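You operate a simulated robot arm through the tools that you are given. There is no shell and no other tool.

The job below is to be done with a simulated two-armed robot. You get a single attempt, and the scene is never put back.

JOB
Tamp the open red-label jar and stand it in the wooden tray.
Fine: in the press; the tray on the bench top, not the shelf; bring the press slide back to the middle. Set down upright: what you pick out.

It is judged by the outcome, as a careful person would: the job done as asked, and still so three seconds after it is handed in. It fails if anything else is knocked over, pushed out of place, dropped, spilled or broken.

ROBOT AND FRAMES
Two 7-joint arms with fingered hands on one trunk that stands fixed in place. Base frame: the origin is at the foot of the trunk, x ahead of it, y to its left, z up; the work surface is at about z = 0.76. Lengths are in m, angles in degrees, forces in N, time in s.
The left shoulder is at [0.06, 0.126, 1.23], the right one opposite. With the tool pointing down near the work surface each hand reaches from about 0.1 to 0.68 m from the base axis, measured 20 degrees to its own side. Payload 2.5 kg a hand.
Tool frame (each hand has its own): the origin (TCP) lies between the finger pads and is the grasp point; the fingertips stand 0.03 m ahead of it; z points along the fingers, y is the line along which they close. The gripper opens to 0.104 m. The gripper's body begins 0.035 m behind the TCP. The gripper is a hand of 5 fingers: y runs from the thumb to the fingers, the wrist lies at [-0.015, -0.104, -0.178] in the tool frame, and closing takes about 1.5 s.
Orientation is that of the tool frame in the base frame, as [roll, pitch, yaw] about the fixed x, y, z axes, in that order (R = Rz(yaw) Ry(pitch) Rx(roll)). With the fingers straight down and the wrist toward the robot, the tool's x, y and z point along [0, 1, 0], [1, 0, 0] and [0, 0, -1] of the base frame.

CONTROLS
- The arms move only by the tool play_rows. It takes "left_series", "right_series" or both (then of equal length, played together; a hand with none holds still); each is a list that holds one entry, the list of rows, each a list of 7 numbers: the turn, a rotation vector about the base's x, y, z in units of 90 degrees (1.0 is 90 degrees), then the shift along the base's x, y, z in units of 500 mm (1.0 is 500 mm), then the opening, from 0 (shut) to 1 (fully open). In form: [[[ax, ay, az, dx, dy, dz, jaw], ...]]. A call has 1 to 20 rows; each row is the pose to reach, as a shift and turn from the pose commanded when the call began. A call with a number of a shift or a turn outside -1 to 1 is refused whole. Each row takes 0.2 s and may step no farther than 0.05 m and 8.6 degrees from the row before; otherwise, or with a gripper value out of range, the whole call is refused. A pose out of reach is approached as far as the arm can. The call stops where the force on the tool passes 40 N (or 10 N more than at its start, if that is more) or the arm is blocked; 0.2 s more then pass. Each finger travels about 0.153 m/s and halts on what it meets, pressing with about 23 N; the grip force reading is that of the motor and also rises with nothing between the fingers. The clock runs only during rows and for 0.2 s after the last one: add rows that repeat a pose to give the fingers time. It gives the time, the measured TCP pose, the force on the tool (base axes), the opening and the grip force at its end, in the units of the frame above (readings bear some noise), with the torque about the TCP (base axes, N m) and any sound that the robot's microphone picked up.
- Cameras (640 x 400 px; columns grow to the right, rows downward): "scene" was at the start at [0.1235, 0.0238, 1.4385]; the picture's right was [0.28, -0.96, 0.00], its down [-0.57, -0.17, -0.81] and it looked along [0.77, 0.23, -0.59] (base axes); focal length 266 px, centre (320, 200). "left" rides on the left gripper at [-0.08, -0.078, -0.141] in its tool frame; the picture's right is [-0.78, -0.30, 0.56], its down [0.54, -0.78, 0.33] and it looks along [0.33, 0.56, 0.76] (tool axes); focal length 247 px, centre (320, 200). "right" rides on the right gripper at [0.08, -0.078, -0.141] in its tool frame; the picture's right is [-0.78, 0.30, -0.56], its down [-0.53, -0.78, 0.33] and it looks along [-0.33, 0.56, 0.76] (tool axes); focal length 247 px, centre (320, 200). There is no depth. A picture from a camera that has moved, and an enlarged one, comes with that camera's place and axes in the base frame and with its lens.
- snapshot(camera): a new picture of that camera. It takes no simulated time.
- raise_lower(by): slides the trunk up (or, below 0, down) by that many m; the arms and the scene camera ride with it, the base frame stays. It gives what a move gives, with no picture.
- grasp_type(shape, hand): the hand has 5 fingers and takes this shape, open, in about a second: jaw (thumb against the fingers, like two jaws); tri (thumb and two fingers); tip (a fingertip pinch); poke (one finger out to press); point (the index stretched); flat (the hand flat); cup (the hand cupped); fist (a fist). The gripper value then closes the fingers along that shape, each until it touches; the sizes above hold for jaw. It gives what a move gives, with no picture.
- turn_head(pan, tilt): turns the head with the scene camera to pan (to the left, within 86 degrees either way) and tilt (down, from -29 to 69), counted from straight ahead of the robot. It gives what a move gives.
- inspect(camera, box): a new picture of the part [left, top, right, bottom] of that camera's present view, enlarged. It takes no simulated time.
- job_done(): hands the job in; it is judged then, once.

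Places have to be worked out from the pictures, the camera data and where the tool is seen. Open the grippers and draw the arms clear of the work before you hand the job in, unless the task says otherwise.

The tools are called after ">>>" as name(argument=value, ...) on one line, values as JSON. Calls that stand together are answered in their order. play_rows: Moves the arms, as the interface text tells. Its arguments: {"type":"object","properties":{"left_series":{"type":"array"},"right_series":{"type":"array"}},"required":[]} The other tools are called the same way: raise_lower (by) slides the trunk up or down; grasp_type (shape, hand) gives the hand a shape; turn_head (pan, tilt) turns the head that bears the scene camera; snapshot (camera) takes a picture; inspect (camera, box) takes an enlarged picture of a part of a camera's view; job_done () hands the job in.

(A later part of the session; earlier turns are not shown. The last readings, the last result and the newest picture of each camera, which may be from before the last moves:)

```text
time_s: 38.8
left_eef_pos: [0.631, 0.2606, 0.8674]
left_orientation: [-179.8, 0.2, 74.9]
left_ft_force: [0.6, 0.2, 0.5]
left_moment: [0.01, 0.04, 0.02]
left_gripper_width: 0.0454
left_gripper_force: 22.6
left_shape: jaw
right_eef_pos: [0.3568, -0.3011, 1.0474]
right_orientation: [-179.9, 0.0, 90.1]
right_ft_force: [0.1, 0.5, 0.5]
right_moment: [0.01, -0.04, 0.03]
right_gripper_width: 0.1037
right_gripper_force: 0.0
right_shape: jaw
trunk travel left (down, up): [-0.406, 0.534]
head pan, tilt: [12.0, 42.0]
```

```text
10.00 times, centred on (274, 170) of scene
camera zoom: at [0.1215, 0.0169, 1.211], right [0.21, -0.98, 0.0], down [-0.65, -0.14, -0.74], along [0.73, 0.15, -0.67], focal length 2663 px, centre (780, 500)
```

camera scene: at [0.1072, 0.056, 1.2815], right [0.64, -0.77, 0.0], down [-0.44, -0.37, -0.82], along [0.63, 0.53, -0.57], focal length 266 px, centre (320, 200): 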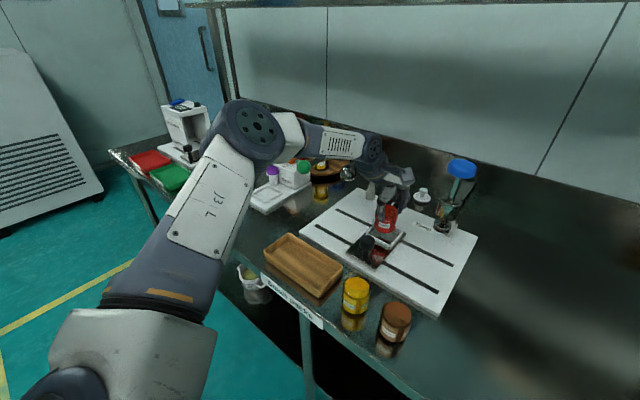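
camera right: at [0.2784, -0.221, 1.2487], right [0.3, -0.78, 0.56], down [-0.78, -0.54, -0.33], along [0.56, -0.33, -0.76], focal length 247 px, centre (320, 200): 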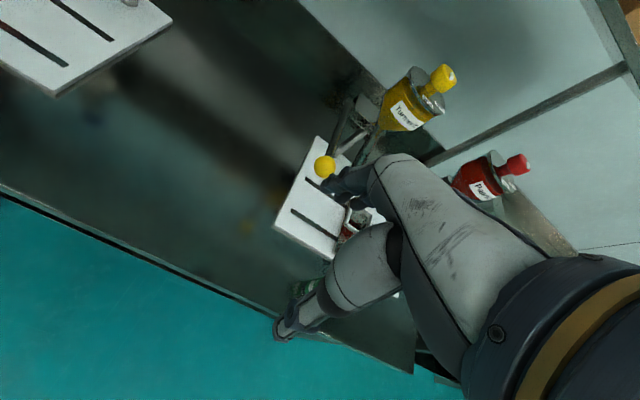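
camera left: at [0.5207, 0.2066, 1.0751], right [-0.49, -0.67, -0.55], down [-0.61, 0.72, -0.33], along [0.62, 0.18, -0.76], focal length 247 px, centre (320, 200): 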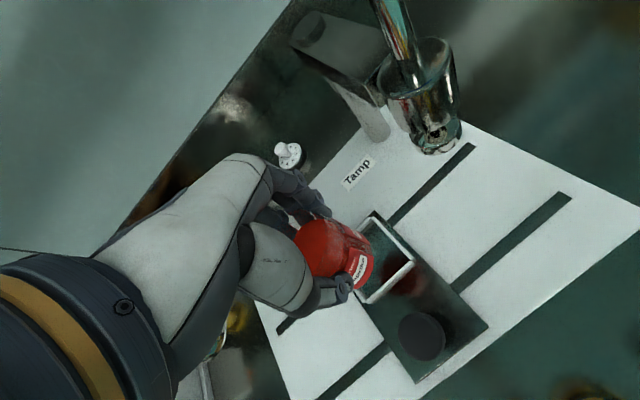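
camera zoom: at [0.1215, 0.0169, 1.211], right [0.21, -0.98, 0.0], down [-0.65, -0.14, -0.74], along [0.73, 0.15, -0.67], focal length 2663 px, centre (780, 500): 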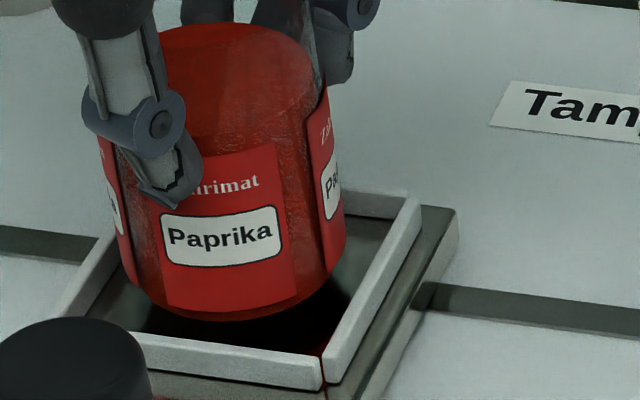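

The jar is centred within the rim walls and still free. Continuing down.

>>> play_rows(left_series=[[[0, 0, 0, 0, 0, -0.004, 0.2], [0, 0, 0, 0.0, 0, -0.008, 0.2], [0, 0, 0, 0.0, 0, -0.01, 0.2]]])

>>> inspect(camera="scene", box=[250, 150, 298, 190])

>>> inspect(camera="left", box=[310, 190, 410, 290])

```text
time_s: 39.6
left_eef_pos: [0.6309, 0.261, 0.8635]
left_orientation: [180.0, 0.0, 75.0]
left_ft_force: [-1.4, -0.2, 1.5]
left_moment: [0.03, 0.02, 0.02]
left_gripper_width: 0.0451
left_gripper_force: 22.6
left_shape: jaw
right_eef_pos: [0.3562, -0.3006, 1.0478]
right_orientation: [180.0, 0.0, 90.1]
right_ft_force: [-0.7, -0.3, 0.3]
right_moment: [-0.02, -0.03, 0.01]
right_gripper_width: 0.104
right_gripper_force: 0.1
right_shape: jaw
trunk travel left (down, up): [-0.406, 0.534]
head pan, tilt: [12.0, 42.0]
```

```text
10.00 times, centred on (274, 170) of scene
camera zoom: at [0.1212, 0.0167, 1.2112], right [0.21, -0.98, 0.0], down [-0.65, -0.14, -0.74], along [0.73, 0.15, -0.67], focal length 2663 px, centre (780, 500)
```

zoom: 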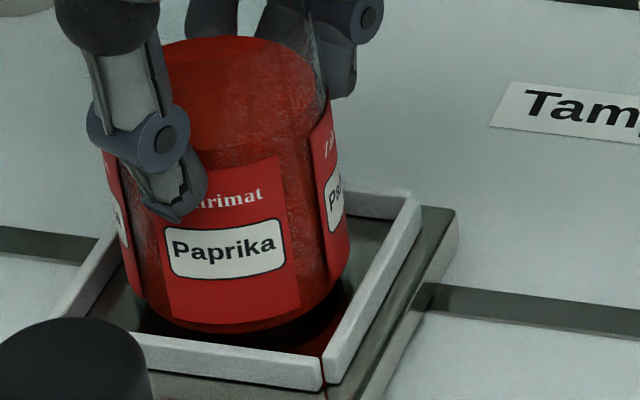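

```text
4.00 times, centred on (360, 240) of left
camera zoom: at [0.5343, 0.2033, 1.006], right [-0.49, -0.67, -0.56], down [-0.61, 0.72, -0.33], along [0.62, 0.18, -0.76], focal length 988 px, centre (160, 40)
```

zoom: 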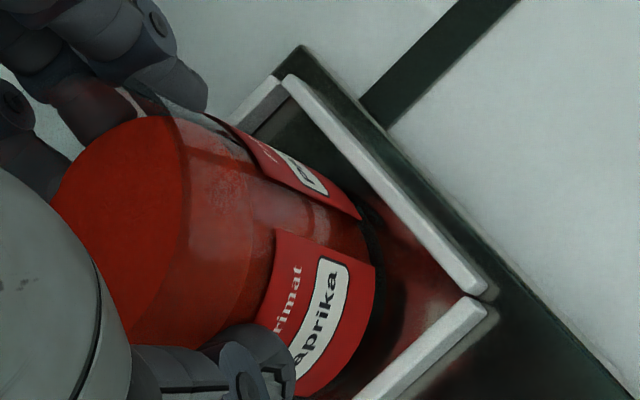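

A first slight force appeared (about 1.5 N). I'll press 2 mm more to confirm it's resting on the floor.

>>> play_rows(left_series=[[[0, 0, 0, 0, 0, -0.002, 0.2], [0, 0, 0, 0.0, 0, -0.004, 0.2], [0, 0, 0, 0.0, 0, -0.004, 0.2]]])

>>> inspect(camera="scene", box=[250, 150, 298, 190])

```text
time_s: 40.4
left_eef_pos: [0.6318, 0.2609, 0.8625]
left_orientation: [179.8, 0.1, 75.0]
left_ft_force: [-0.4, 1.1, 12.3]
left_moment: [0.09, 0.03, 0.0]
left_gripper_width: 0.0458
left_gripper_force: 22.7
left_shape: jaw
right_eef_pos: [0.3556, -0.3014, 1.0468]
right_orientation: [179.9, 0.0, 90.0]
right_ft_force: [-0.5, 0.5, -0.2]
right_moment: [0.02, -0.02, 0.0]
right_gripper_width: 0.1037
right_gripper_force: 0.0
right_shape: jaw
trunk travel left (down, up): [-0.406, 0.534]
head pan, tilt: [12.0, 42.0]
```

```text
10.00 times, centred on (274, 170) of scene
camera zoom: at [0.1203, 0.0164, 1.2113], right [0.21, -0.98, 0.0], down [-0.65, -0.14, -0.74], along [0.73, 0.16, -0.67], focal length 2663 px, centre (780, 500)
```

zoom: 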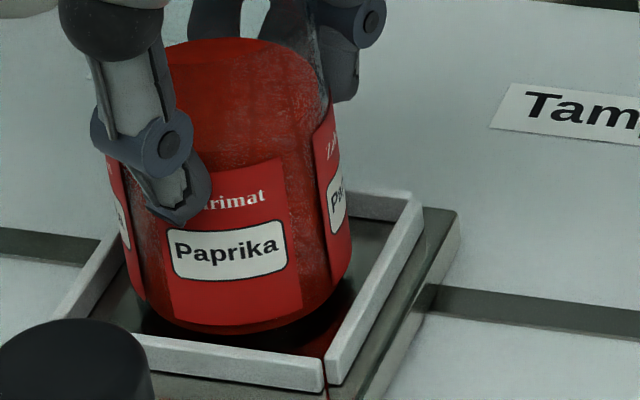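

12 N upward means the jar is seated on the cup floor inside the walls. I'll ease the pressure and then open only partway, to about 0.085, since the slide knob is close to the thumb.

>>> play_rows(left_series=[[[0, 0, 0, 0, 0, 0.003, 0.25], [0, 0, 0, 0.0, 0, 0.003, 0.45], [0, 0, 0, 0.0, 0, 0.003, 0.55], [0, 0, 0, 0.0, 0, 0.003, 0.65], [0, 0, 0, 0.0, 0, 0.003, 0.75], [0, 0, 0, 0.0, 0, 0.003, 0.82], [0, 0, 0, 0.0, 0, 0.003, 0.82], [0, 0, 0, 0.0, 0, 0.003, 0.82]]])

>>> inspect(camera="scene", box=[240, 130, 304, 190])

>>> inspect(camera="left", box=[270, 150, 430, 310])

```text
time_s: 42.2
left_eef_pos: [0.6311, 0.2607, 0.8628]
left_orientation: [-179.9, 0.1, 74.9]
left_ft_force: [0.4, -0.8, -0.1]
left_moment: [0.0, -0.01, 0.02]
left_gripper_width: 0.0852
left_gripper_force: 0.0
left_shape: jaw
right_eef_pos: [0.357, -0.3021, 1.0485]
right_orientation: [-180.0, 0.1, 90.1]
right_ft_force: [-0.8, -0.2, -0.7]
right_moment: [-0.01, 0.01, 0.01]
right_gripper_width: 0.1038
right_gripper_force: 0.0
right_shape: jaw
trunk travel left (down, up): [-0.406, 0.534]
head pan, tilt: [12.0, 42.0]
```

```text
6.67 times, centred on (272, 160) of scene
camera zoom: at [0.1215, 0.0168, 1.2111], right [0.21, -0.98, 0.0], down [-0.65, -0.14, -0.74], along [0.73, 0.15, -0.67], focal length 1776 px, centre (640, 467)
```

zoom: 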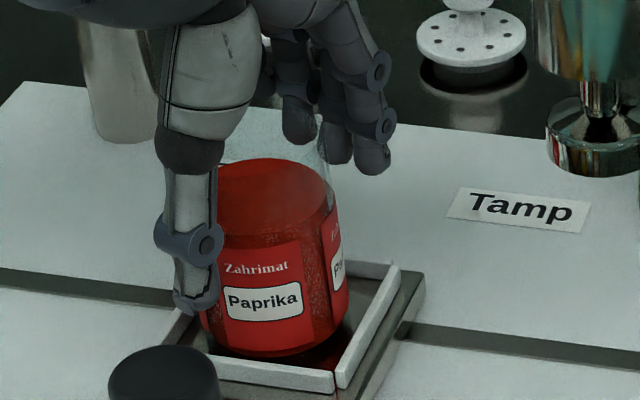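

```text
2.50 times, centred on (350, 230) of left
camera zoom: at [0.5344, 0.2026, 1.0045], right [-0.49, -0.67, -0.55], down [-0.61, 0.72, -0.33], along [0.62, 0.18, -0.76], focal length 617 px, centre (245, 125)
```

zoom: 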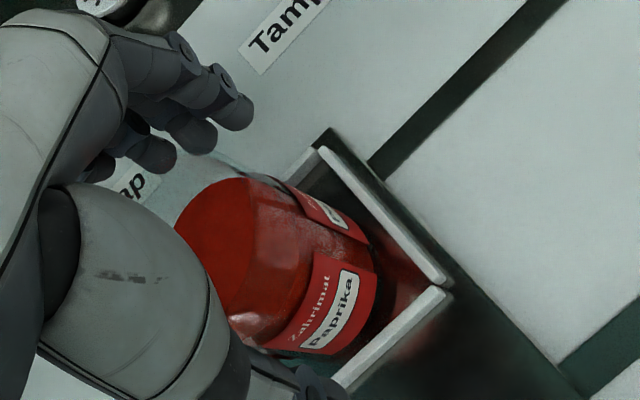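

The jar stands free in the cup. Retreating straight up.

>>> play_rows(left_series=[[[0, 0, 0, 0, 0, 0.03, 0.82], [0, 0, 0, 0.0, 0, 0.07, 0.82], [0, 0, 0, 0.0, 0, 0.12, 0.82], [0, 0, 0, 0.0, 0, 0.18, 0.82], [0, 0, 0, 0.0, 0, 0.26, 0.82], [0, 0, 0, 0.0, 0, 0.26, 0.82]]])

>>> snapshot(camera="scene")

>>> inspect(camera="left", box=[270, 150, 450, 330])

```text
time_s: 43.6
left_eef_pos: [0.6268, 0.2632, 0.9941]
left_orientation: [-179.9, 0.1, 75.1]
left_ft_force: [0.3, -0.3, 0.1]
left_moment: [0.03, 0.02, 0.0]
left_gripper_width: 0.0851
left_gripper_force: 0.0
left_shape: jaw
left hand out of reach, approached as far as the arm can: row 5, 6
right_eef_pos: [0.3567, -0.2999, 1.0476]
right_orientation: [-179.9, 0.0, 90.2]
right_ft_force: [-0.2, -0.4, -0.6]
right_moment: [0.01, -0.02, 0.01]
right_gripper_width: 0.1033
right_gripper_force: 0.2
right_shape: jaw
trunk travel left (down, up): [-0.406, 0.534]
head pan, tilt: [12.0, 42.0]
```

```text
taken
camera scene: at [0.1215, 0.0168, 1.211], right [0.21, -0.98, 0.0], down [-0.65, -0.14, -0.74], along [0.73, 0.15, -0.67], focal length 266 px, centre (320, 200)
```

scene: 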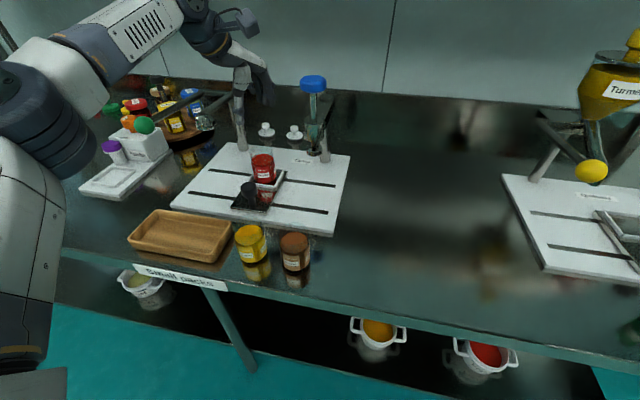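

```text
2.22 times, centred on (360, 240) of left
camera zoom: at [0.5295, 0.2052, 1.1353], right [-0.49, -0.67, -0.56], down [-0.61, 0.72, -0.33], along [0.62, 0.18, -0.76], focal length 549 px, centre (231, 111)
```

zoom: 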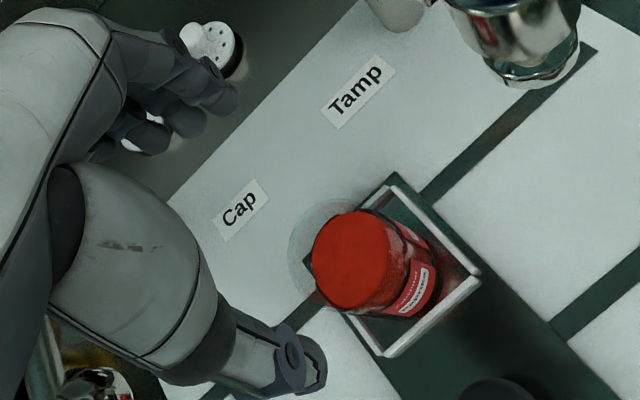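

The jar stands cleanly in the cup. Next is the slide: I'll measure the black slide knob and check the jar rim height against the tamp head.

>>> inspect(camera="scene", box=[225, 150, 297, 215])

>>> inspect(camera="scene", box=[240, 70, 340, 190])

>>> inspect(camera="left", box=[340, 220, 540, 400])

```text
6.15 times, centred on (261, 182) of scene
camera zoom: at [0.1215, 0.0168, 1.211], right [0.21, -0.98, 0.0], down [-0.65, -0.14, -0.74], along [0.73, 0.15, -0.67], focal length 1639 px, centre (683, 308)
```

zoom: 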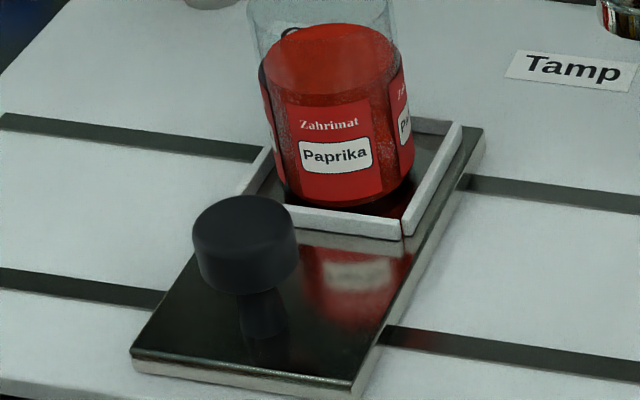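

```text
3.33 times, centred on (290, 130) of scene
camera zoom: at [0.1215, 0.0168, 1.211], right [0.21, -0.98, 0.0], down [-0.65, -0.14, -0.74], along [0.73, 0.15, -0.67], focal length 888 px, centre (420, 433)
```

zoom: 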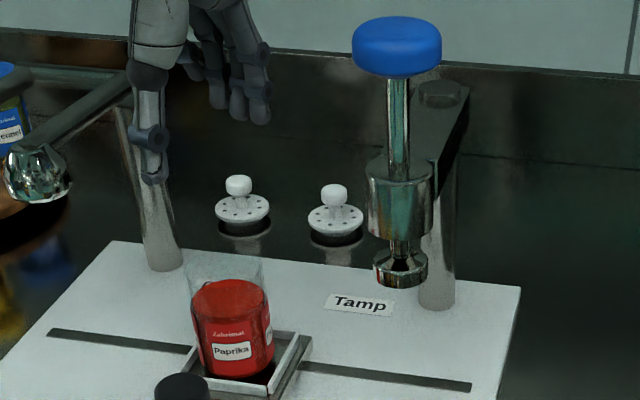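

```text
2.22 times, centred on (440, 310) of left
camera zoom: at [0.5295, 0.2052, 1.1353], right [-0.49, -0.67, -0.56], down [-0.61, 0.72, -0.33], along [0.62, 0.18, -0.76], focal length 549 px, centre (53, -44)
```

zoom: 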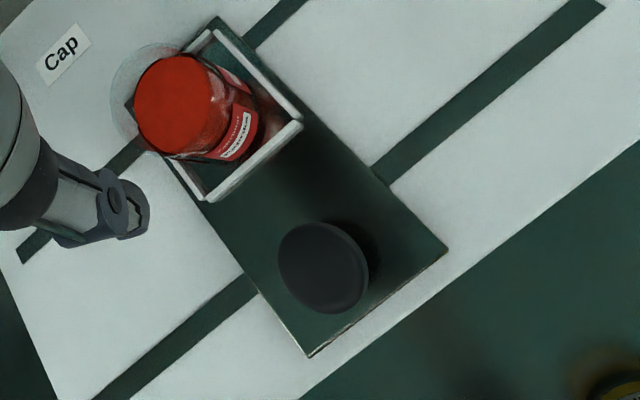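

The slide knob cap is at about (0.538, 0.267), with its top at z of about 0.837. The jar rim is at about 0.884, just under the tamp foot at about 0.89. I'll pull the hand back, move left of the knob, close the fingers, and use them to push the slide right.

>>> play_rows(left_series=[[[0, 0, 0, -0.08, 0, 0, 0.82], [0, 0, 0.05, -0.16, 0.03, 0, 0.6], [0, 0, 0.1, -0.19, 0.08, 0, 0.4], [0, 0, 0.167, -0.19, 0.144, 0, 0.2], [0, 0, 0.167, -0.19, 0.144, 0, 0.0], [0, 0, 0.167, -0.19, 0.144, 0, 0.0], [0, 0, 0.167, -0.19, 0.144, 0, 0.0]]])

>>> snapshot(camera="scene")

>>> inspect(camera="left", box=[240, 150, 480, 330])

```text
time_s: 45.2
left_eef_pos: [0.5306, 0.3326, 0.9932]
left_orientation: [-179.9, 0.2, 90.1]
left_ft_force: [-0.6, -0.1, -0.7]
left_moment: [0.02, -0.04, 0.0]
left_gripper_width: 0.0
left_gripper_force: 22.7
left_shape: jaw
right_eef_pos: [0.3551, -0.3008, 1.0488]
right_orientation: [-180.0, 0.0, 90.0]
right_ft_force: [0.7, -0.1, -0.2]
right_moment: [-0.01, 0.02, -0.02]
right_gripper_width: 0.1039
right_gripper_force: 0.0
right_shape: jaw
trunk travel left (down, up): [-0.406, 0.534]
head pan, tilt: [12.0, 42.0]
```

```text
taken
camera scene: at [0.1215, 0.0168, 1.2111], right [0.21, -0.98, 0.0], down [-0.65, -0.14, -0.74], along [0.73, 0.15, -0.67], focal length 266 px, centre (320, 200)
```

scene: 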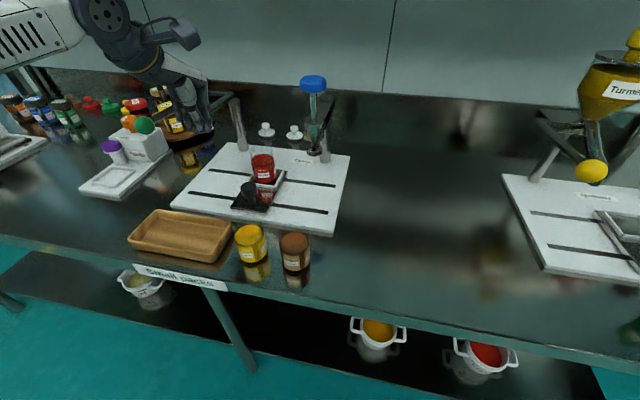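

```text
2.22 times, centred on (360, 240) of left
camera zoom: at [0.4521, 0.2524, 1.1349], right [-0.3, -0.78, -0.55], down [-0.78, 0.53, -0.33], along [0.55, 0.33, -0.76], focal length 549 px, centre (231, 111)
```

zoom: 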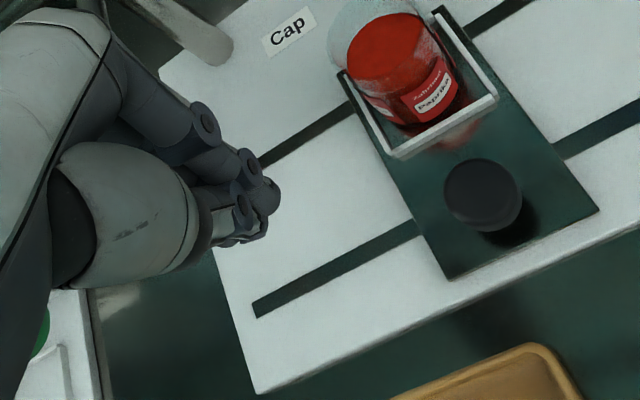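

The closed fingers make a compact pusher, with its right edge about 12 mm right of the TCP. I'll descend left of the knob to TCP z of about 0.842.

>>> play_rows(left_series=[[[0, 0, 0, 0.01, 0, -0.08, 0], [0, 0, 0, 0.01, 0, -0.16, 0], [0, 0, 0, 0.01, 0, -0.24, 0], [0, 0, 0, 0.01, 0, -0.302, 0], [0, 0, 0, 0.01, 0, -0.302, 0]]])

>>> inspect(camera="left", box=[240, 150, 480, 330])

>>> inspect(camera="scene", box=[180, 110, 300, 220])

```text
time_s: 46.4
left_eef_pos: [0.5362, 0.3341, 0.8385]
left_orientation: [-180.0, 0.1, 89.9]
left_ft_force: [-0.2, -0.1, 0.0]
left_moment: [0.03, 0.01, -0.03]
left_gripper_width: 0.0001
left_gripper_force: 23.6
left_shape: jaw
right_eef_pos: [0.3565, -0.3013, 1.0469]
right_orientation: [-179.9, 0.0, 90.2]
right_ft_force: [-0.3, -1.0, 0.2]
right_moment: [0.02, 0.0, -0.02]
right_gripper_width: 0.1038
right_gripper_force: 0.0
right_shape: jaw
trunk travel left (down, up): [-0.406, 0.534]
head pan, tilt: [12.0, 42.0]
```

```text
2.22 times, centred on (360, 240) of left
camera zoom: at [0.4577, 0.2537, 0.9817], right [-0.3, -0.78, -0.55], down [-0.78, 0.53, -0.33], along [0.55, 0.33, -0.76], focal length 549 px, centre (231, 111)
```

zoom: 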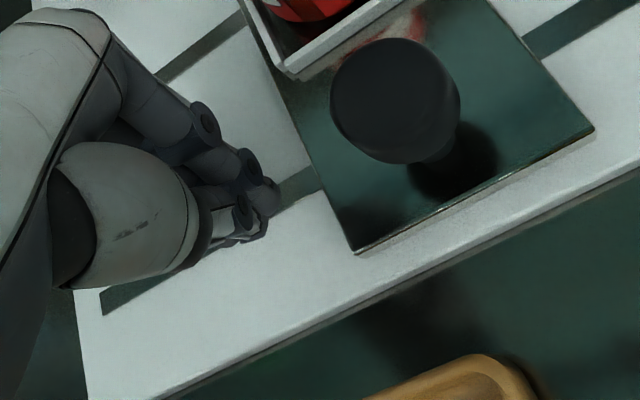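

```text
3.64 times, centred on (240, 165) of scene
camera zoom: at [0.1215, 0.0169, 1.2111], right [0.21, -0.98, 0.0], down [-0.65, -0.14, -0.74], along [0.73, 0.15, -0.67], focal length 968 px, centre (611, 327)
```

zoom: 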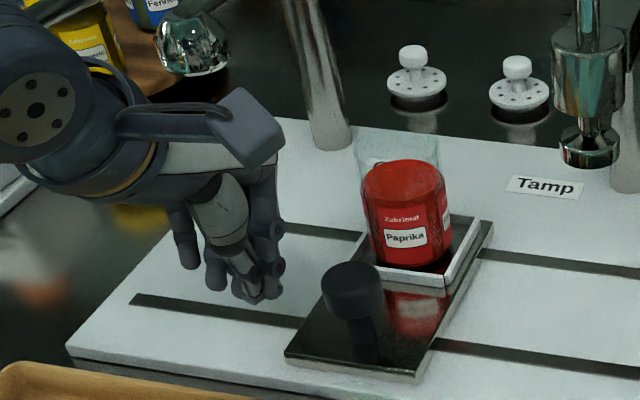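

Geometry confirmed. Pushing slowly to the right; first half of the travel.

>>> play_rows(left_series=[[[0, 0, 0, 0, -0.03, 0, 0], [0, 0, 0, 0, -0.06, 0, 0], [0, 0, 0, 0, -0.075, 0, 0], [0, 0, 0, 0, -0.09, 0, 0], [0, 0, 0, 0, -0.105, 0, 0], [0, 0, 0, 0, -0.12, 0, 0], [0, 0, 0, 0, -0.135, 0, 0], [0, 0, 0, 0, -0.15, 0, 0], [0, 0, 0, 0, -0.165, 0, 0], [0, 0, 0, 0, -0.18, 0, 0], [0, 0, 0, 0, -0.195, 0, 0], [0, 0, 0, 0, -0.205, 0, 0]]])

>>> inspect(camera="left", box=[200, 30, 480, 330])

>>> inspect(camera="scene", box=[200, 70, 340, 220])

```text
time_s: 49.0
left_eef_pos: [0.5337, 0.2294, 0.8402]
left_orientation: [-179.8, 0.1, 90.1]
left_ft_force: [-0.3, -0.1, 0.4]
left_moment: [-0.03, -0.01, -0.04]
left_gripper_width: 0.0
left_gripper_force: 23.5
left_shape: jaw
right_eef_pos: [0.356, -0.3005, 1.0464]
right_orientation: [179.9, 0.0, 90.1]
right_ft_force: [-0.7, 0.4, 0.4]
right_moment: [0.0, -0.01, 0.0]
right_gripper_width: 0.1037
right_gripper_force: 0.0
right_shape: jaw
trunk travel left (down, up): [-0.406, 0.534]
head pan, tilt: [12.0, 42.0]
```

```text
1.33 times, centred on (340, 180) of left
camera zoom: at [0.4577, 0.1501, 0.9832], right [-0.3, -0.78, -0.55], down [-0.78, 0.53, -0.33], along [0.55, 0.33, -0.76], focal length 329 px, centre (293, 227)
```

zoom: 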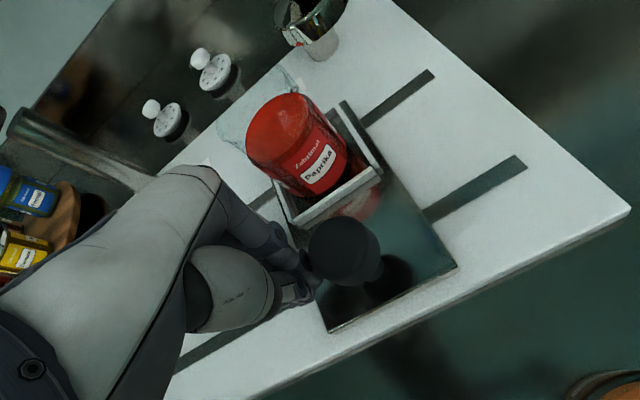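

```text
2.67 times, centred on (270, 145) of scene
camera zoom: at [0.1215, 0.0168, 1.211], right [0.21, -0.98, 0.0], down [-0.65, -0.14, -0.74], along [0.73, 0.15, -0.67], focal length 710 px, centre (453, 347)
```

zoom: 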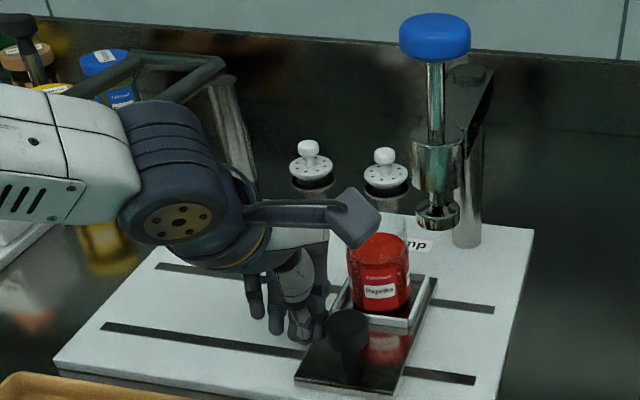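

The slide moves easily and the jar is steady. Before the jar goes under the tamp foot, I'll check rim-to-foot clearance closely.

>>> inspect(camera="scene", box=[265, 120, 335, 190])

>>> inspect(camera="left", box=[280, 20, 380, 130])

>>> inspect(camera="right", box=[0, 0, 160, 100])

```text
5.71 times, centred on (300, 155) of scene
camera zoom: at [0.1215, 0.0168, 1.211], right [0.21, -0.98, 0.0], down [-0.65, -0.14, -0.74], along [0.73, 0.15, -0.67], focal length 1522 px, centre (434, 457)
```

zoom: 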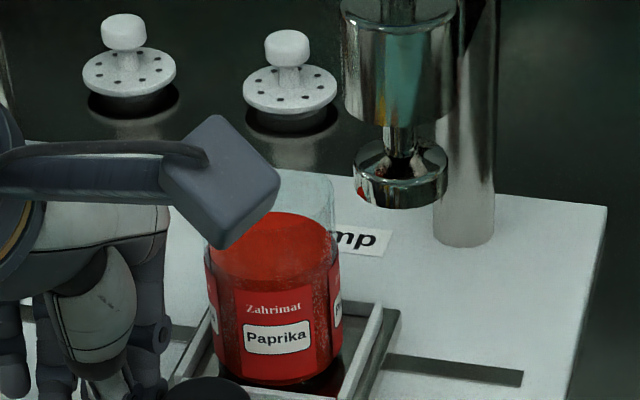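

```text
3.64 times, centred on (330, 75) of left
camera zoom: at [0.4577, 0.1501, 0.9832], right [-0.3, -0.78, -0.55], down [-0.78, 0.53, -0.33], along [0.55, 0.33, -0.76], focal length 898 px, centre (284, 654)
```

zoom: 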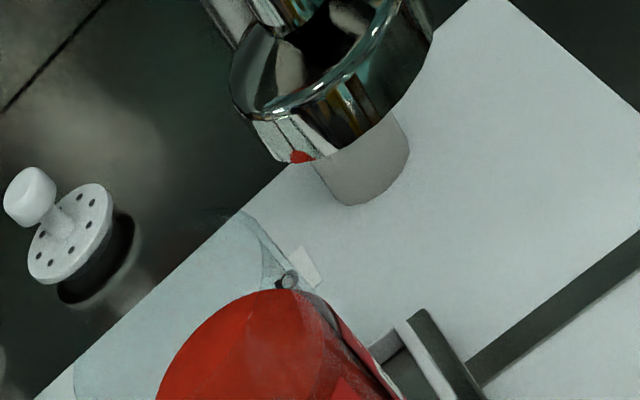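

```text
4.00 times, centred on (80, 50) of right
camera zoom: at [0.2783, -0.221, 1.1888], right [0.3, -0.78, 0.56], down [-0.78, -0.54, -0.33], along [0.56, -0.33, -0.76], focal length 988 px, centre (1280, 800)
```

zoom: 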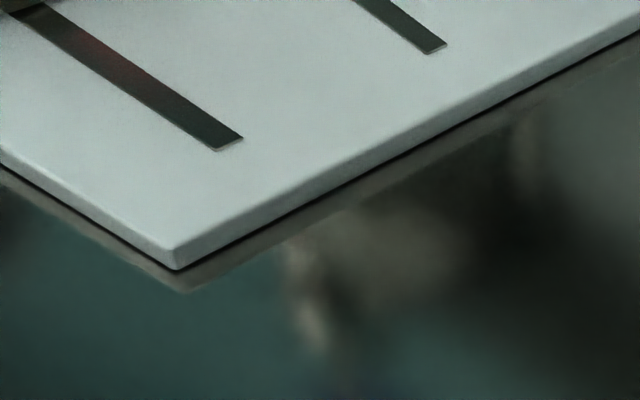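

There's roughly 5–14 mm of clearance under the tamp foot. Pushing on slowly, stopping just short of the aligned position.

>>> play_rows(left_series=[[[0, 0, 0, 0, -0.012, 0, 0], [0, 0, 0, 0, -0.024, 0, 0], [0, 0, 0, 0, -0.036, 0, 0], [0, 0, 0, 0, -0.048, 0, 0], [0, 0, 0, 0, -0.06, 0, 0], [0, 0, 0, 0, -0.072, 0, 0], [0, 0, 0, 0, -0.084, 0, 0], [0, 0, 0, 0, -0.094, 0, 0], [0, 0, 0, 0, -0.1, 0, 0]]])

>>> inspect(camera="left", box=[200, 30, 480, 330])

>>> inspect(camera="scene", box=[240, 70, 350, 200])

```text
time_s: 51.0
left_eef_pos: [0.5357, 0.1816, 0.8413]
left_orientation: [-179.9, 0.1, 90.0]
left_ft_force: [-0.2, -0.1, 0.0]
left_moment: [-0.01, 0.01, -0.02]
left_gripper_width: 0.0001
left_gripper_force: 23.1
left_shape: jaw
right_eef_pos: [0.357, -0.3014, 1.0475]
right_orientation: [180.0, 0.0, 90.1]
right_ft_force: [-0.6, 0.0, -0.3]
right_moment: [0.01, -0.02, 0.0]
right_gripper_width: 0.1036
right_gripper_force: 0.1
right_shape: jaw
trunk travel left (down, up): [-0.406, 0.534]
head pan, tilt: [12.0, 42.0]
```

```text
1.33 times, centred on (340, 180) of left
camera zoom: at [0.458, 0.1007, 0.9833], right [-0.3, -0.78, -0.55], down [-0.78, 0.53, -0.33], along [0.55, 0.33, -0.76], focal length 329 px, centre (293, 227)
```

zoom: 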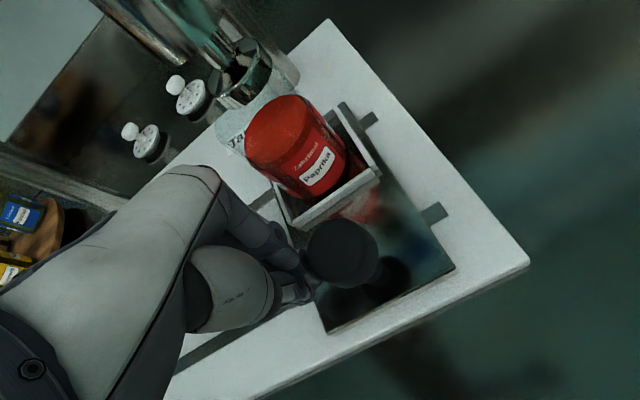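

```text
3.08 times, centred on (295, 135) of scene
camera zoom: at [0.1215, 0.0168, 1.2111], right [0.21, -0.98, 0.0], down [-0.65, -0.14, -0.74], along [0.73, 0.15, -0.67], focal length 819 px, centre (397, 400)
```

zoom: 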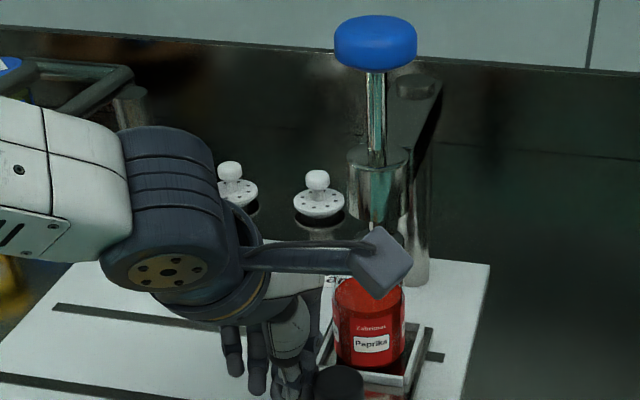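

The jar is about 8 mm short of the tamp axis. I'll push on in small steps and watch for the end stop.

>>> play_rows(left_series=[[[0, 0, 0, 0, -0.004, 0, 0], [0, 0, 0, 0, -0.008, 0, 0], [0, 0, 0, 0, -0.012, 0, 0], [0, 0, 0, 0, -0.016, 0, 0]]])

>>> inspect(camera="scene", box=[240, 70, 350, 200])

```text
time_s: 52.0
left_eef_pos: [0.5367, 0.1733, 0.8406]
left_orientation: [-179.9, 0.2, 90.0]
left_ft_force: [-0.4, 0.2, -0.7]
left_moment: [0.03, 0.02, -0.02]
left_gripper_width: 0.0001
left_gripper_force: 23.2
left_shape: jaw
right_eef_pos: [0.3567, -0.3003, 1.0472]
right_orientation: [-180.0, -0.1, 90.2]
right_ft_force: [0.7, 0.1, 0.1]
right_moment: [-0.01, 0.01, 0.0]
right_gripper_width: 0.1038
right_gripper_force: 0.0
right_shape: jaw
trunk travel left (down, up): [-0.406, 0.534]
head pan, tilt: [12.0, 42.0]
```

```text
3.08 times, centred on (295, 135) of scene
camera zoom: at [0.1215, 0.0168, 1.2111], right [0.21, -0.98, 0.0], down [-0.65, -0.14, -0.74], along [0.73, 0.15, -0.67], focal length 819 px, centre (397, 400)
```

zoom: 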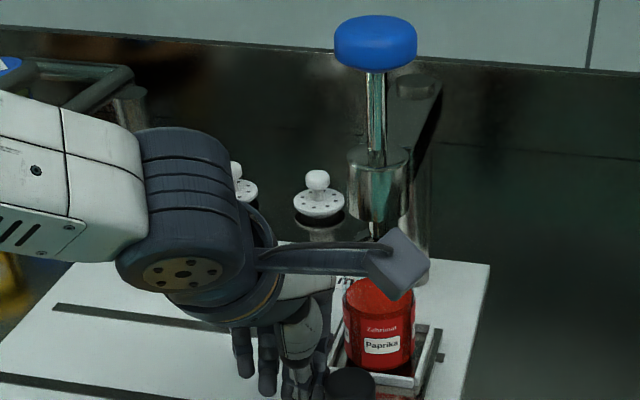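

The jar now lines up with the tamp axis, both at y of about 0.138. I'll back the fingers off to the left, raise the hand, and get an unobstructed view.

>>> play_rows(left_series=[[[0, 0, 0, 0, 0.03, 0, 0], [0, 0, 0, 0, 0.06, 0.0, 0], [0, 0, 0, 0, 0.1, 0.06, 0], [0, 0, 0, -0.02, 0.16, 0.12, 0], [0, 0, 0, -0.04, 0.22, 0.2, 0], [0, 0, 0, -0.06, 0.3, 0.26, 0], [0, 0, 0, -0.08, 0.36, 0.32, 0], [0, 0, 0, -0.08, 0.36, 0.32, 0]]])

>>> inspect(camera="scene", box=[240, 60, 350, 210])

>>> snapshot(camera="left")

>>> inspect(camera="scene", box=[265, 130, 335, 200])

```text
refused: row 5 steps farther than a row can; nothing moved
```

```text
2.67 times, centred on (295, 135) of scene
camera zoom: at [0.1215, 0.0168, 1.2111], right [0.21, -0.98, 0.0], down [-0.65, -0.14, -0.74], along [0.73, 0.15, -0.67], focal length 710 px, centre (387, 373)
```

zoom: 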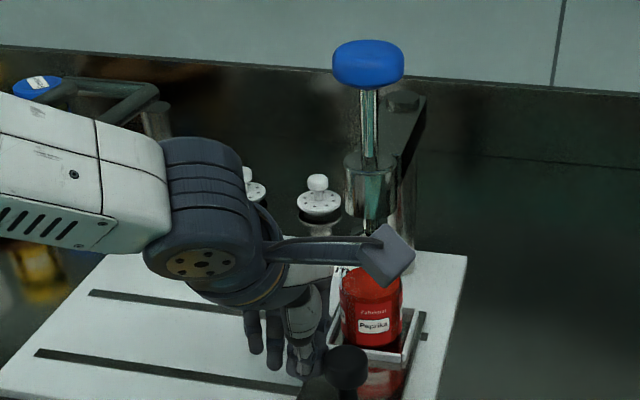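

```text
taken
camera left: at [0.458, 0.0927, 0.9836], right [-0.3, -0.78, -0.55], down [-0.78, 0.53, -0.33], along [0.55, 0.33, -0.76], focal length 247 px, centre (320, 200)
```

left: 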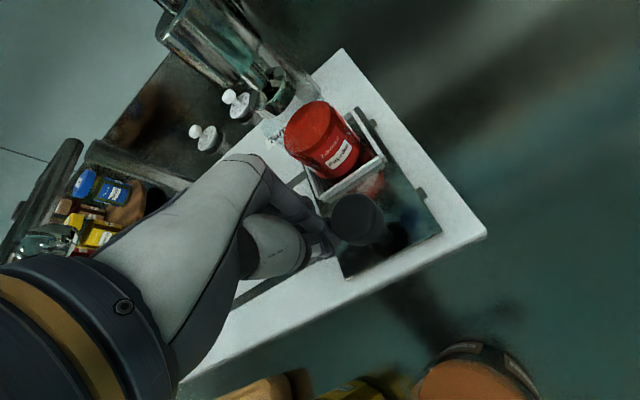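

```text
5.71 times, centred on (300, 165) of scene
camera zoom: at [0.1215, 0.0168, 1.2111], right [0.21, -0.98, 0.0], down [-0.65, -0.14, -0.74], along [0.73, 0.15, -0.67], focal length 1522 px, centre (434, 400)
```

zoom: 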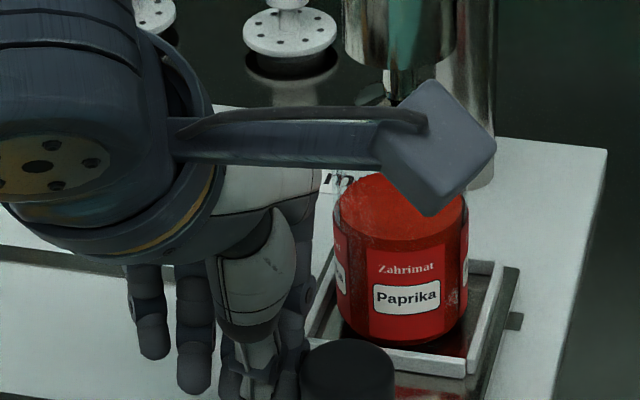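

That call was refused over a step size. I'll redo the retreat with smaller steps.

>>> play_rows(left_series=[[[0, 0, 0, 0, 0.03, 0, 0], [0, 0, 0, 0, 0.06, 0.0, 0], [0, 0, 0, 0, 0.1, 0.05, 0], [0, 0, 0, -0.01, 0.15, 0.1, 0], [0, 0, 0, -0.03, 0.2, 0.16, 0], [0, 0, 0, -0.05, 0.26, 0.22, 0], [0, 0, 0, -0.06, 0.32, 0.28, 0], [0, 0, 0, -0.08, 0.36, 0.32, 0], [0, 0, 0, -0.08, 0.36, 0.32, 0]]])

>>> inspect(camera="scene", box=[240, 60, 350, 210])

>>> snapshot(camera="left")

>>> inspect(camera="scene", box=[265, 130, 335, 200])

```text
time_s: 54.0
left_eef_pos: [0.496, 0.3537, 1.0007]
left_orientation: [-179.9, 0.1, 90.0]
left_ft_force: [0.0, -0.5, 0.1]
left_moment: [0.05, -0.01, 0.02]
left_gripper_width: 0.0003
left_gripper_force: 23.5
left_shape: jaw
right_eef_pos: [0.3553, -0.3004, 1.0481]
right_orientation: [-179.9, -0.1, 90.1]
right_ft_force: [-0.6, -0.6, 0.2]
right_moment: [0.0, 0.02, 0.0]
right_gripper_width: 0.104
right_gripper_force: 0.1
right_shape: jaw
trunk travel left (down, up): [-0.406, 0.534]
head pan, tilt: [12.0, 42.0]
```

```text
2.67 times, centred on (295, 135) of scene
camera zoom: at [0.1214, 0.0169, 1.2111], right [0.21, -0.98, 0.0], down [-0.65, -0.14, -0.74], along [0.73, 0.15, -0.67], focal length 710 px, centre (387, 373)
```

zoom: 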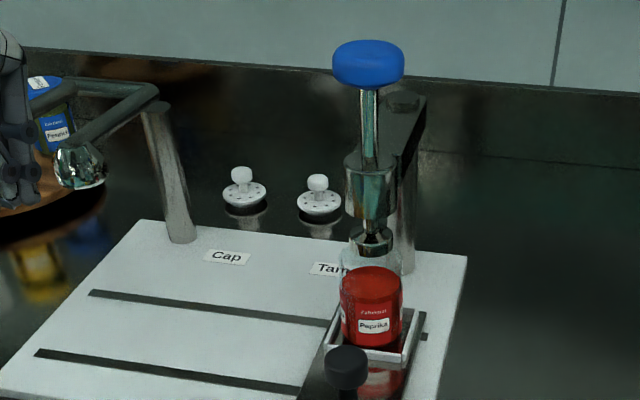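

```text
taken
camera left: at [0.4174, 0.2725, 1.1433], right [-0.3, -0.78, -0.55], down [-0.78, 0.53, -0.33], along [0.55, 0.33, -0.76], focal length 247 px, centre (320, 200)
```

left: 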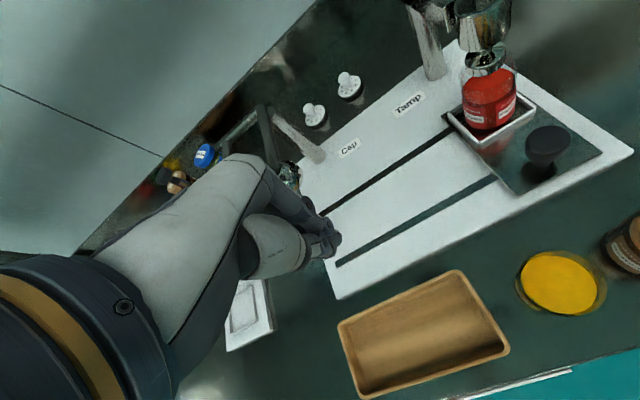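

```text
5.71 times, centred on (300, 165) of scene
camera zoom: at [0.1214, 0.0169, 1.2111], right [0.21, -0.98, 0.0], down [-0.65, -0.14, -0.74], along [0.73, 0.15, -0.67], focal length 1522 px, centre (434, 400)
```

zoom: 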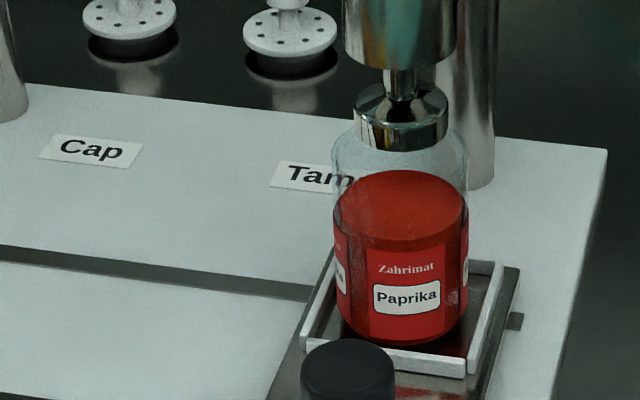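

The tamp foot is centred over the jar mouth, at 401 px against 400 px in the zoom. Next is the knob: I'll raise the trunk by 0.2 so the left hand can press down on it comfortably.

>>> raise_lower(by=0.2)

>>> play_rows(left_series=[[[0, 0, 0, 0.03, -0.05, -0.02, 0], [0, 0, 0, 0.06, -0.11, -0.04, 0], [0, 0, 0, 0.09, -0.18, -0.06, 0], [0, 0, 0, 0.13, -0.25, -0.08, 0], [0, 0, 0, 0.17, -0.31, -0.09, 0], [0, 0, 0, 0.21, -0.36, -0.1, 0], [0, 0, 0, 0.24, -0.4, -0.11, 0], [0, 0, 0, 0.266, -0.431, -0.12, 0], [0, 0, 0, 0.266, -0.431, -0.12, 0]]])

>>> snapshot(camera="scene")

>>> snapshot(camera="left")

```text
time_s: 56.1
left_eef_pos: [0.497, 0.3521, 1.2003]
left_orientation: [-179.9, 0.1, 90.0]
left_ft_force: [-0.2, 0.1, 0.0]
left_moment: [0.02, 0.0, 0.0]
left_gripper_width: 0.0
left_gripper_force: 23.3
left_shape: jaw
right_eef_pos: [0.3561, -0.2999, 1.2484]
right_orientation: [180.0, 0.0, 90.1]
right_ft_force: [-0.4, -0.5, -0.2]
right_moment: [-0.01, 0.01, -0.01]
right_gripper_width: 0.1039
right_gripper_force: 0.0
right_shape: jaw
trunk travel left (down, up): [-0.606, 0.334]
head pan, tilt: [12.0, 42.0]
```

```text
time_s: 58.1
left_eef_pos: [0.6001, 0.1583, 1.1391]
left_orientation: [-179.9, 0.2, 90.0]
left_ft_force: [0.6, 0.1, -0.2]
left_moment: [-0.02, 0.02, -0.02]
left_gripper_width: 0.0
left_gripper_force: 22.9
left_shape: jaw
left hand out of reach, approached as far as the arm can: row 7, 8, 9
right_eef_pos: [0.357, -0.2993, 1.2484]
right_orientation: [-180.0, -0.1, 90.1]
right_ft_force: [0.0, -0.1, 0.0]
right_moment: [-0.01, 0.0, 0.04]
right_gripper_width: 0.1038
right_gripper_force: 0.1
right_shape: jaw
trunk travel left (down, up): [-0.606, 0.334]
head pan, tilt: [12.0, 42.0]
```

```text
taken
camera scene: at [0.1213, 0.0169, 1.4111], right [0.21, -0.98, 0.0], down [-0.65, -0.14, -0.74], along [0.73, 0.15, -0.67], focal length 266 px, centre (320, 200)
```

scene: 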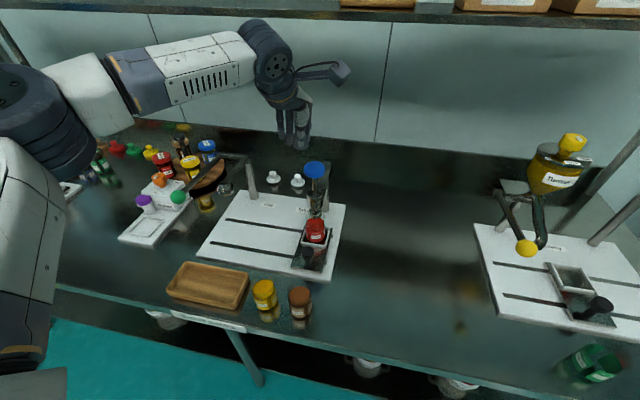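

```text
taken
camera left: at [0.5214, 0.0784, 1.2817], right [-0.3, -0.78, -0.55], down [-0.78, 0.53, -0.33], along [0.55, 0.33, -0.76], focal length 247 px, centre (320, 200)
```

left: 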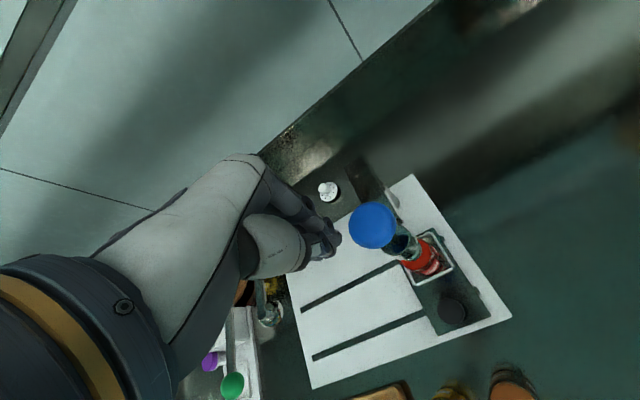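

Slightly short of reach at yaw 90°. I'll yaw the hand inward by about 25° and continue to the point above the knob.

>>> play_rows(left_series=[[[0, 0, -0.09, 0.01, -0.01, 0, 0], [0, 0, -0.18, 0.03, -0.02, -0.01, 0], [0, 0, -0.27, 0.058, -0.04, -0.03, 0], [0, 0, -0.27, 0.058, -0.04, -0.04, 0], [0, 0, -0.27, 0.058, -0.04, -0.04, 0]]])

>>> inspect(camera="left", box=[230, 140, 470, 320])

>>> inspect(camera="scene", box=[240, 60, 380, 270])

```text
time_s: 59.4
left_eef_pos: [0.6043, 0.1505, 1.122]
left_orientation: [-179.8, 0.2, 65.7]
left_ft_force: [0.2, -0.5, -0.2]
left_moment: [-0.02, 0.01, -0.01]
left_gripper_width: 0.0
left_gripper_force: 22.7
left_shape: jaw
left hand out of reach, approached as far as the arm can: row 2, 3, 4, 5
right_eef_pos: [0.3564, -0.3013, 1.247]
right_orientation: [-179.9, 0.1, 90.1]
right_ft_force: [0.6, -0.7, 1.1]
right_moment: [-0.01, -0.04, 0.02]
right_gripper_width: 0.1036
right_gripper_force: 0.1
right_shape: jaw
trunk travel left (down, up): [-0.606, 0.334]
head pan, tilt: [12.0, 42.0]
```

```text
2.22 times, centred on (350, 230) of left
camera zoom: at [0.4996, 0.1093, 1.2648], right [-0.59, -0.59, -0.56], down [-0.49, 0.81, -0.33], along [0.64, 0.08, -0.76], focal length 549 px, centre (253, 133)
```

zoom: 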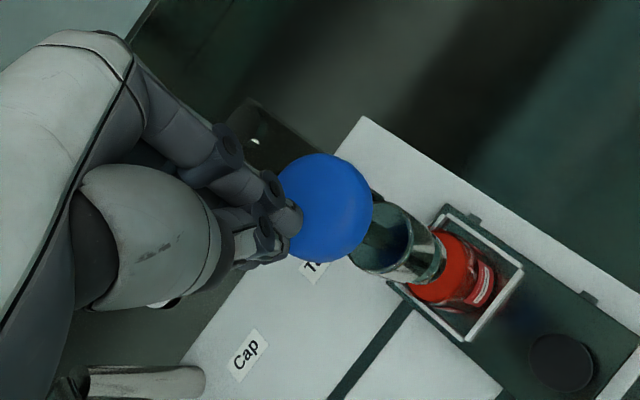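

```text
1.90 times, centred on (310, 165) of scene
camera zoom: at [0.1215, 0.0168, 1.4111], right [0.21, -0.98, 0.0], down [-0.65, -0.14, -0.74], along [0.73, 0.15, -0.67], focal length 507 px, centre (339, 267)
```

zoom: 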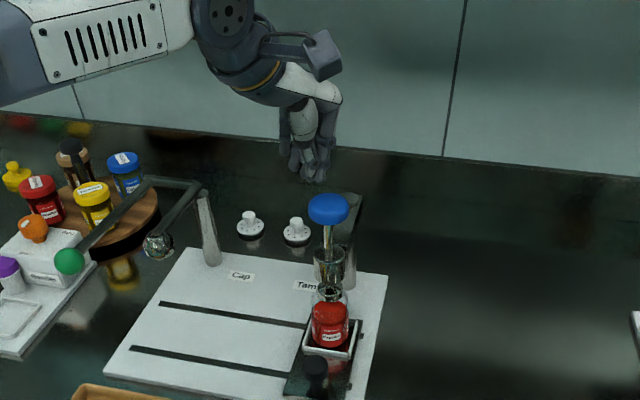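

The arm still falls 25 mm short with the fingers vertical. Tilting the hand about 20° so the fingers point slightly forward brings the wrist back within reach, and that's fine for pressing a knob. I'll tilt, then move over the knob.

>>> play_rows(left_series=[[[0, -0.08, 0, 0, 0, 0.01, 0], [0, -0.16, 0, 0, 0, 0.01, 0], [0, -0.23, 0, 0, 0, 0.01, 0], [0, -0.23, 0, 0.014, -0.012, 0.01, 0], [0, -0.23, 0, 0.028, -0.025, 0.01, 0], [0, -0.23, 0, 0.028, -0.025, 0.01, 0]]])

>>> inspect(camera="left", box=[230, 140, 470, 320])

>>> inspect(camera="scene", box=[270, 80, 360, 190])

```text
time_s: 60.8
left_eef_pos: [0.619, 0.1376, 1.1287]
left_orientation: [161.1, -8.2, 67.1]
left_ft_force: [-0.2, 0.1, 0.5]
left_moment: [0.01, 0.0, 0.02]
left_gripper_width: 0.0
left_gripper_force: 22.8
left_shape: jaw
right_eef_pos: [0.3569, -0.3009, 1.2462]
right_orientation: [180.0, 0.0, 90.0]
right_ft_force: [-1.1, -0.7, -0.1]
right_moment: [-0.01, -0.02, -0.01]
right_gripper_width: 0.1038
right_gripper_force: 0.1
right_shape: jaw
trunk travel left (down, up): [-0.606, 0.334]
head pan, tilt: [12.0, 42.0]
```

```text
2.22 times, centred on (350, 230) of left
camera zoom: at [0.4707, 0.0967, 1.2247], right [-0.36, -0.59, -0.73], down [-0.34, 0.81, -0.48], along [0.87, 0.08, -0.49], focal length 549 px, centre (253, 133)
```

zoom: 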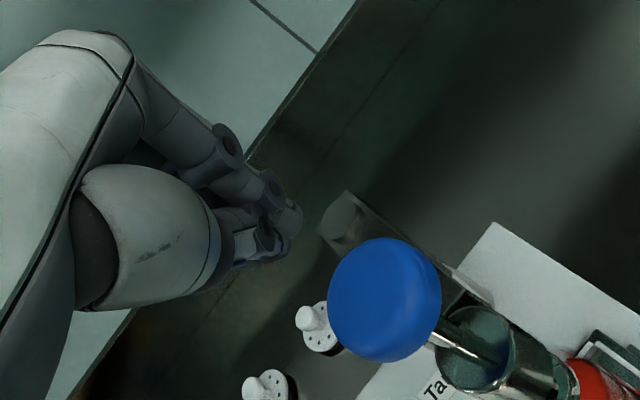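

```text
3.64 times, centred on (315, 135) of scene
camera zoom: at [0.1215, 0.0169, 1.4111], right [0.21, -0.98, 0.0], down [-0.65, -0.14, -0.74], along [0.73, 0.15, -0.67], focal length 968 px, centre (338, 436)
```

zoom: 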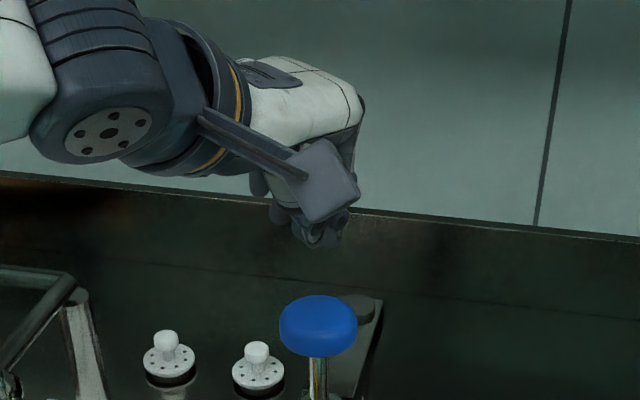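

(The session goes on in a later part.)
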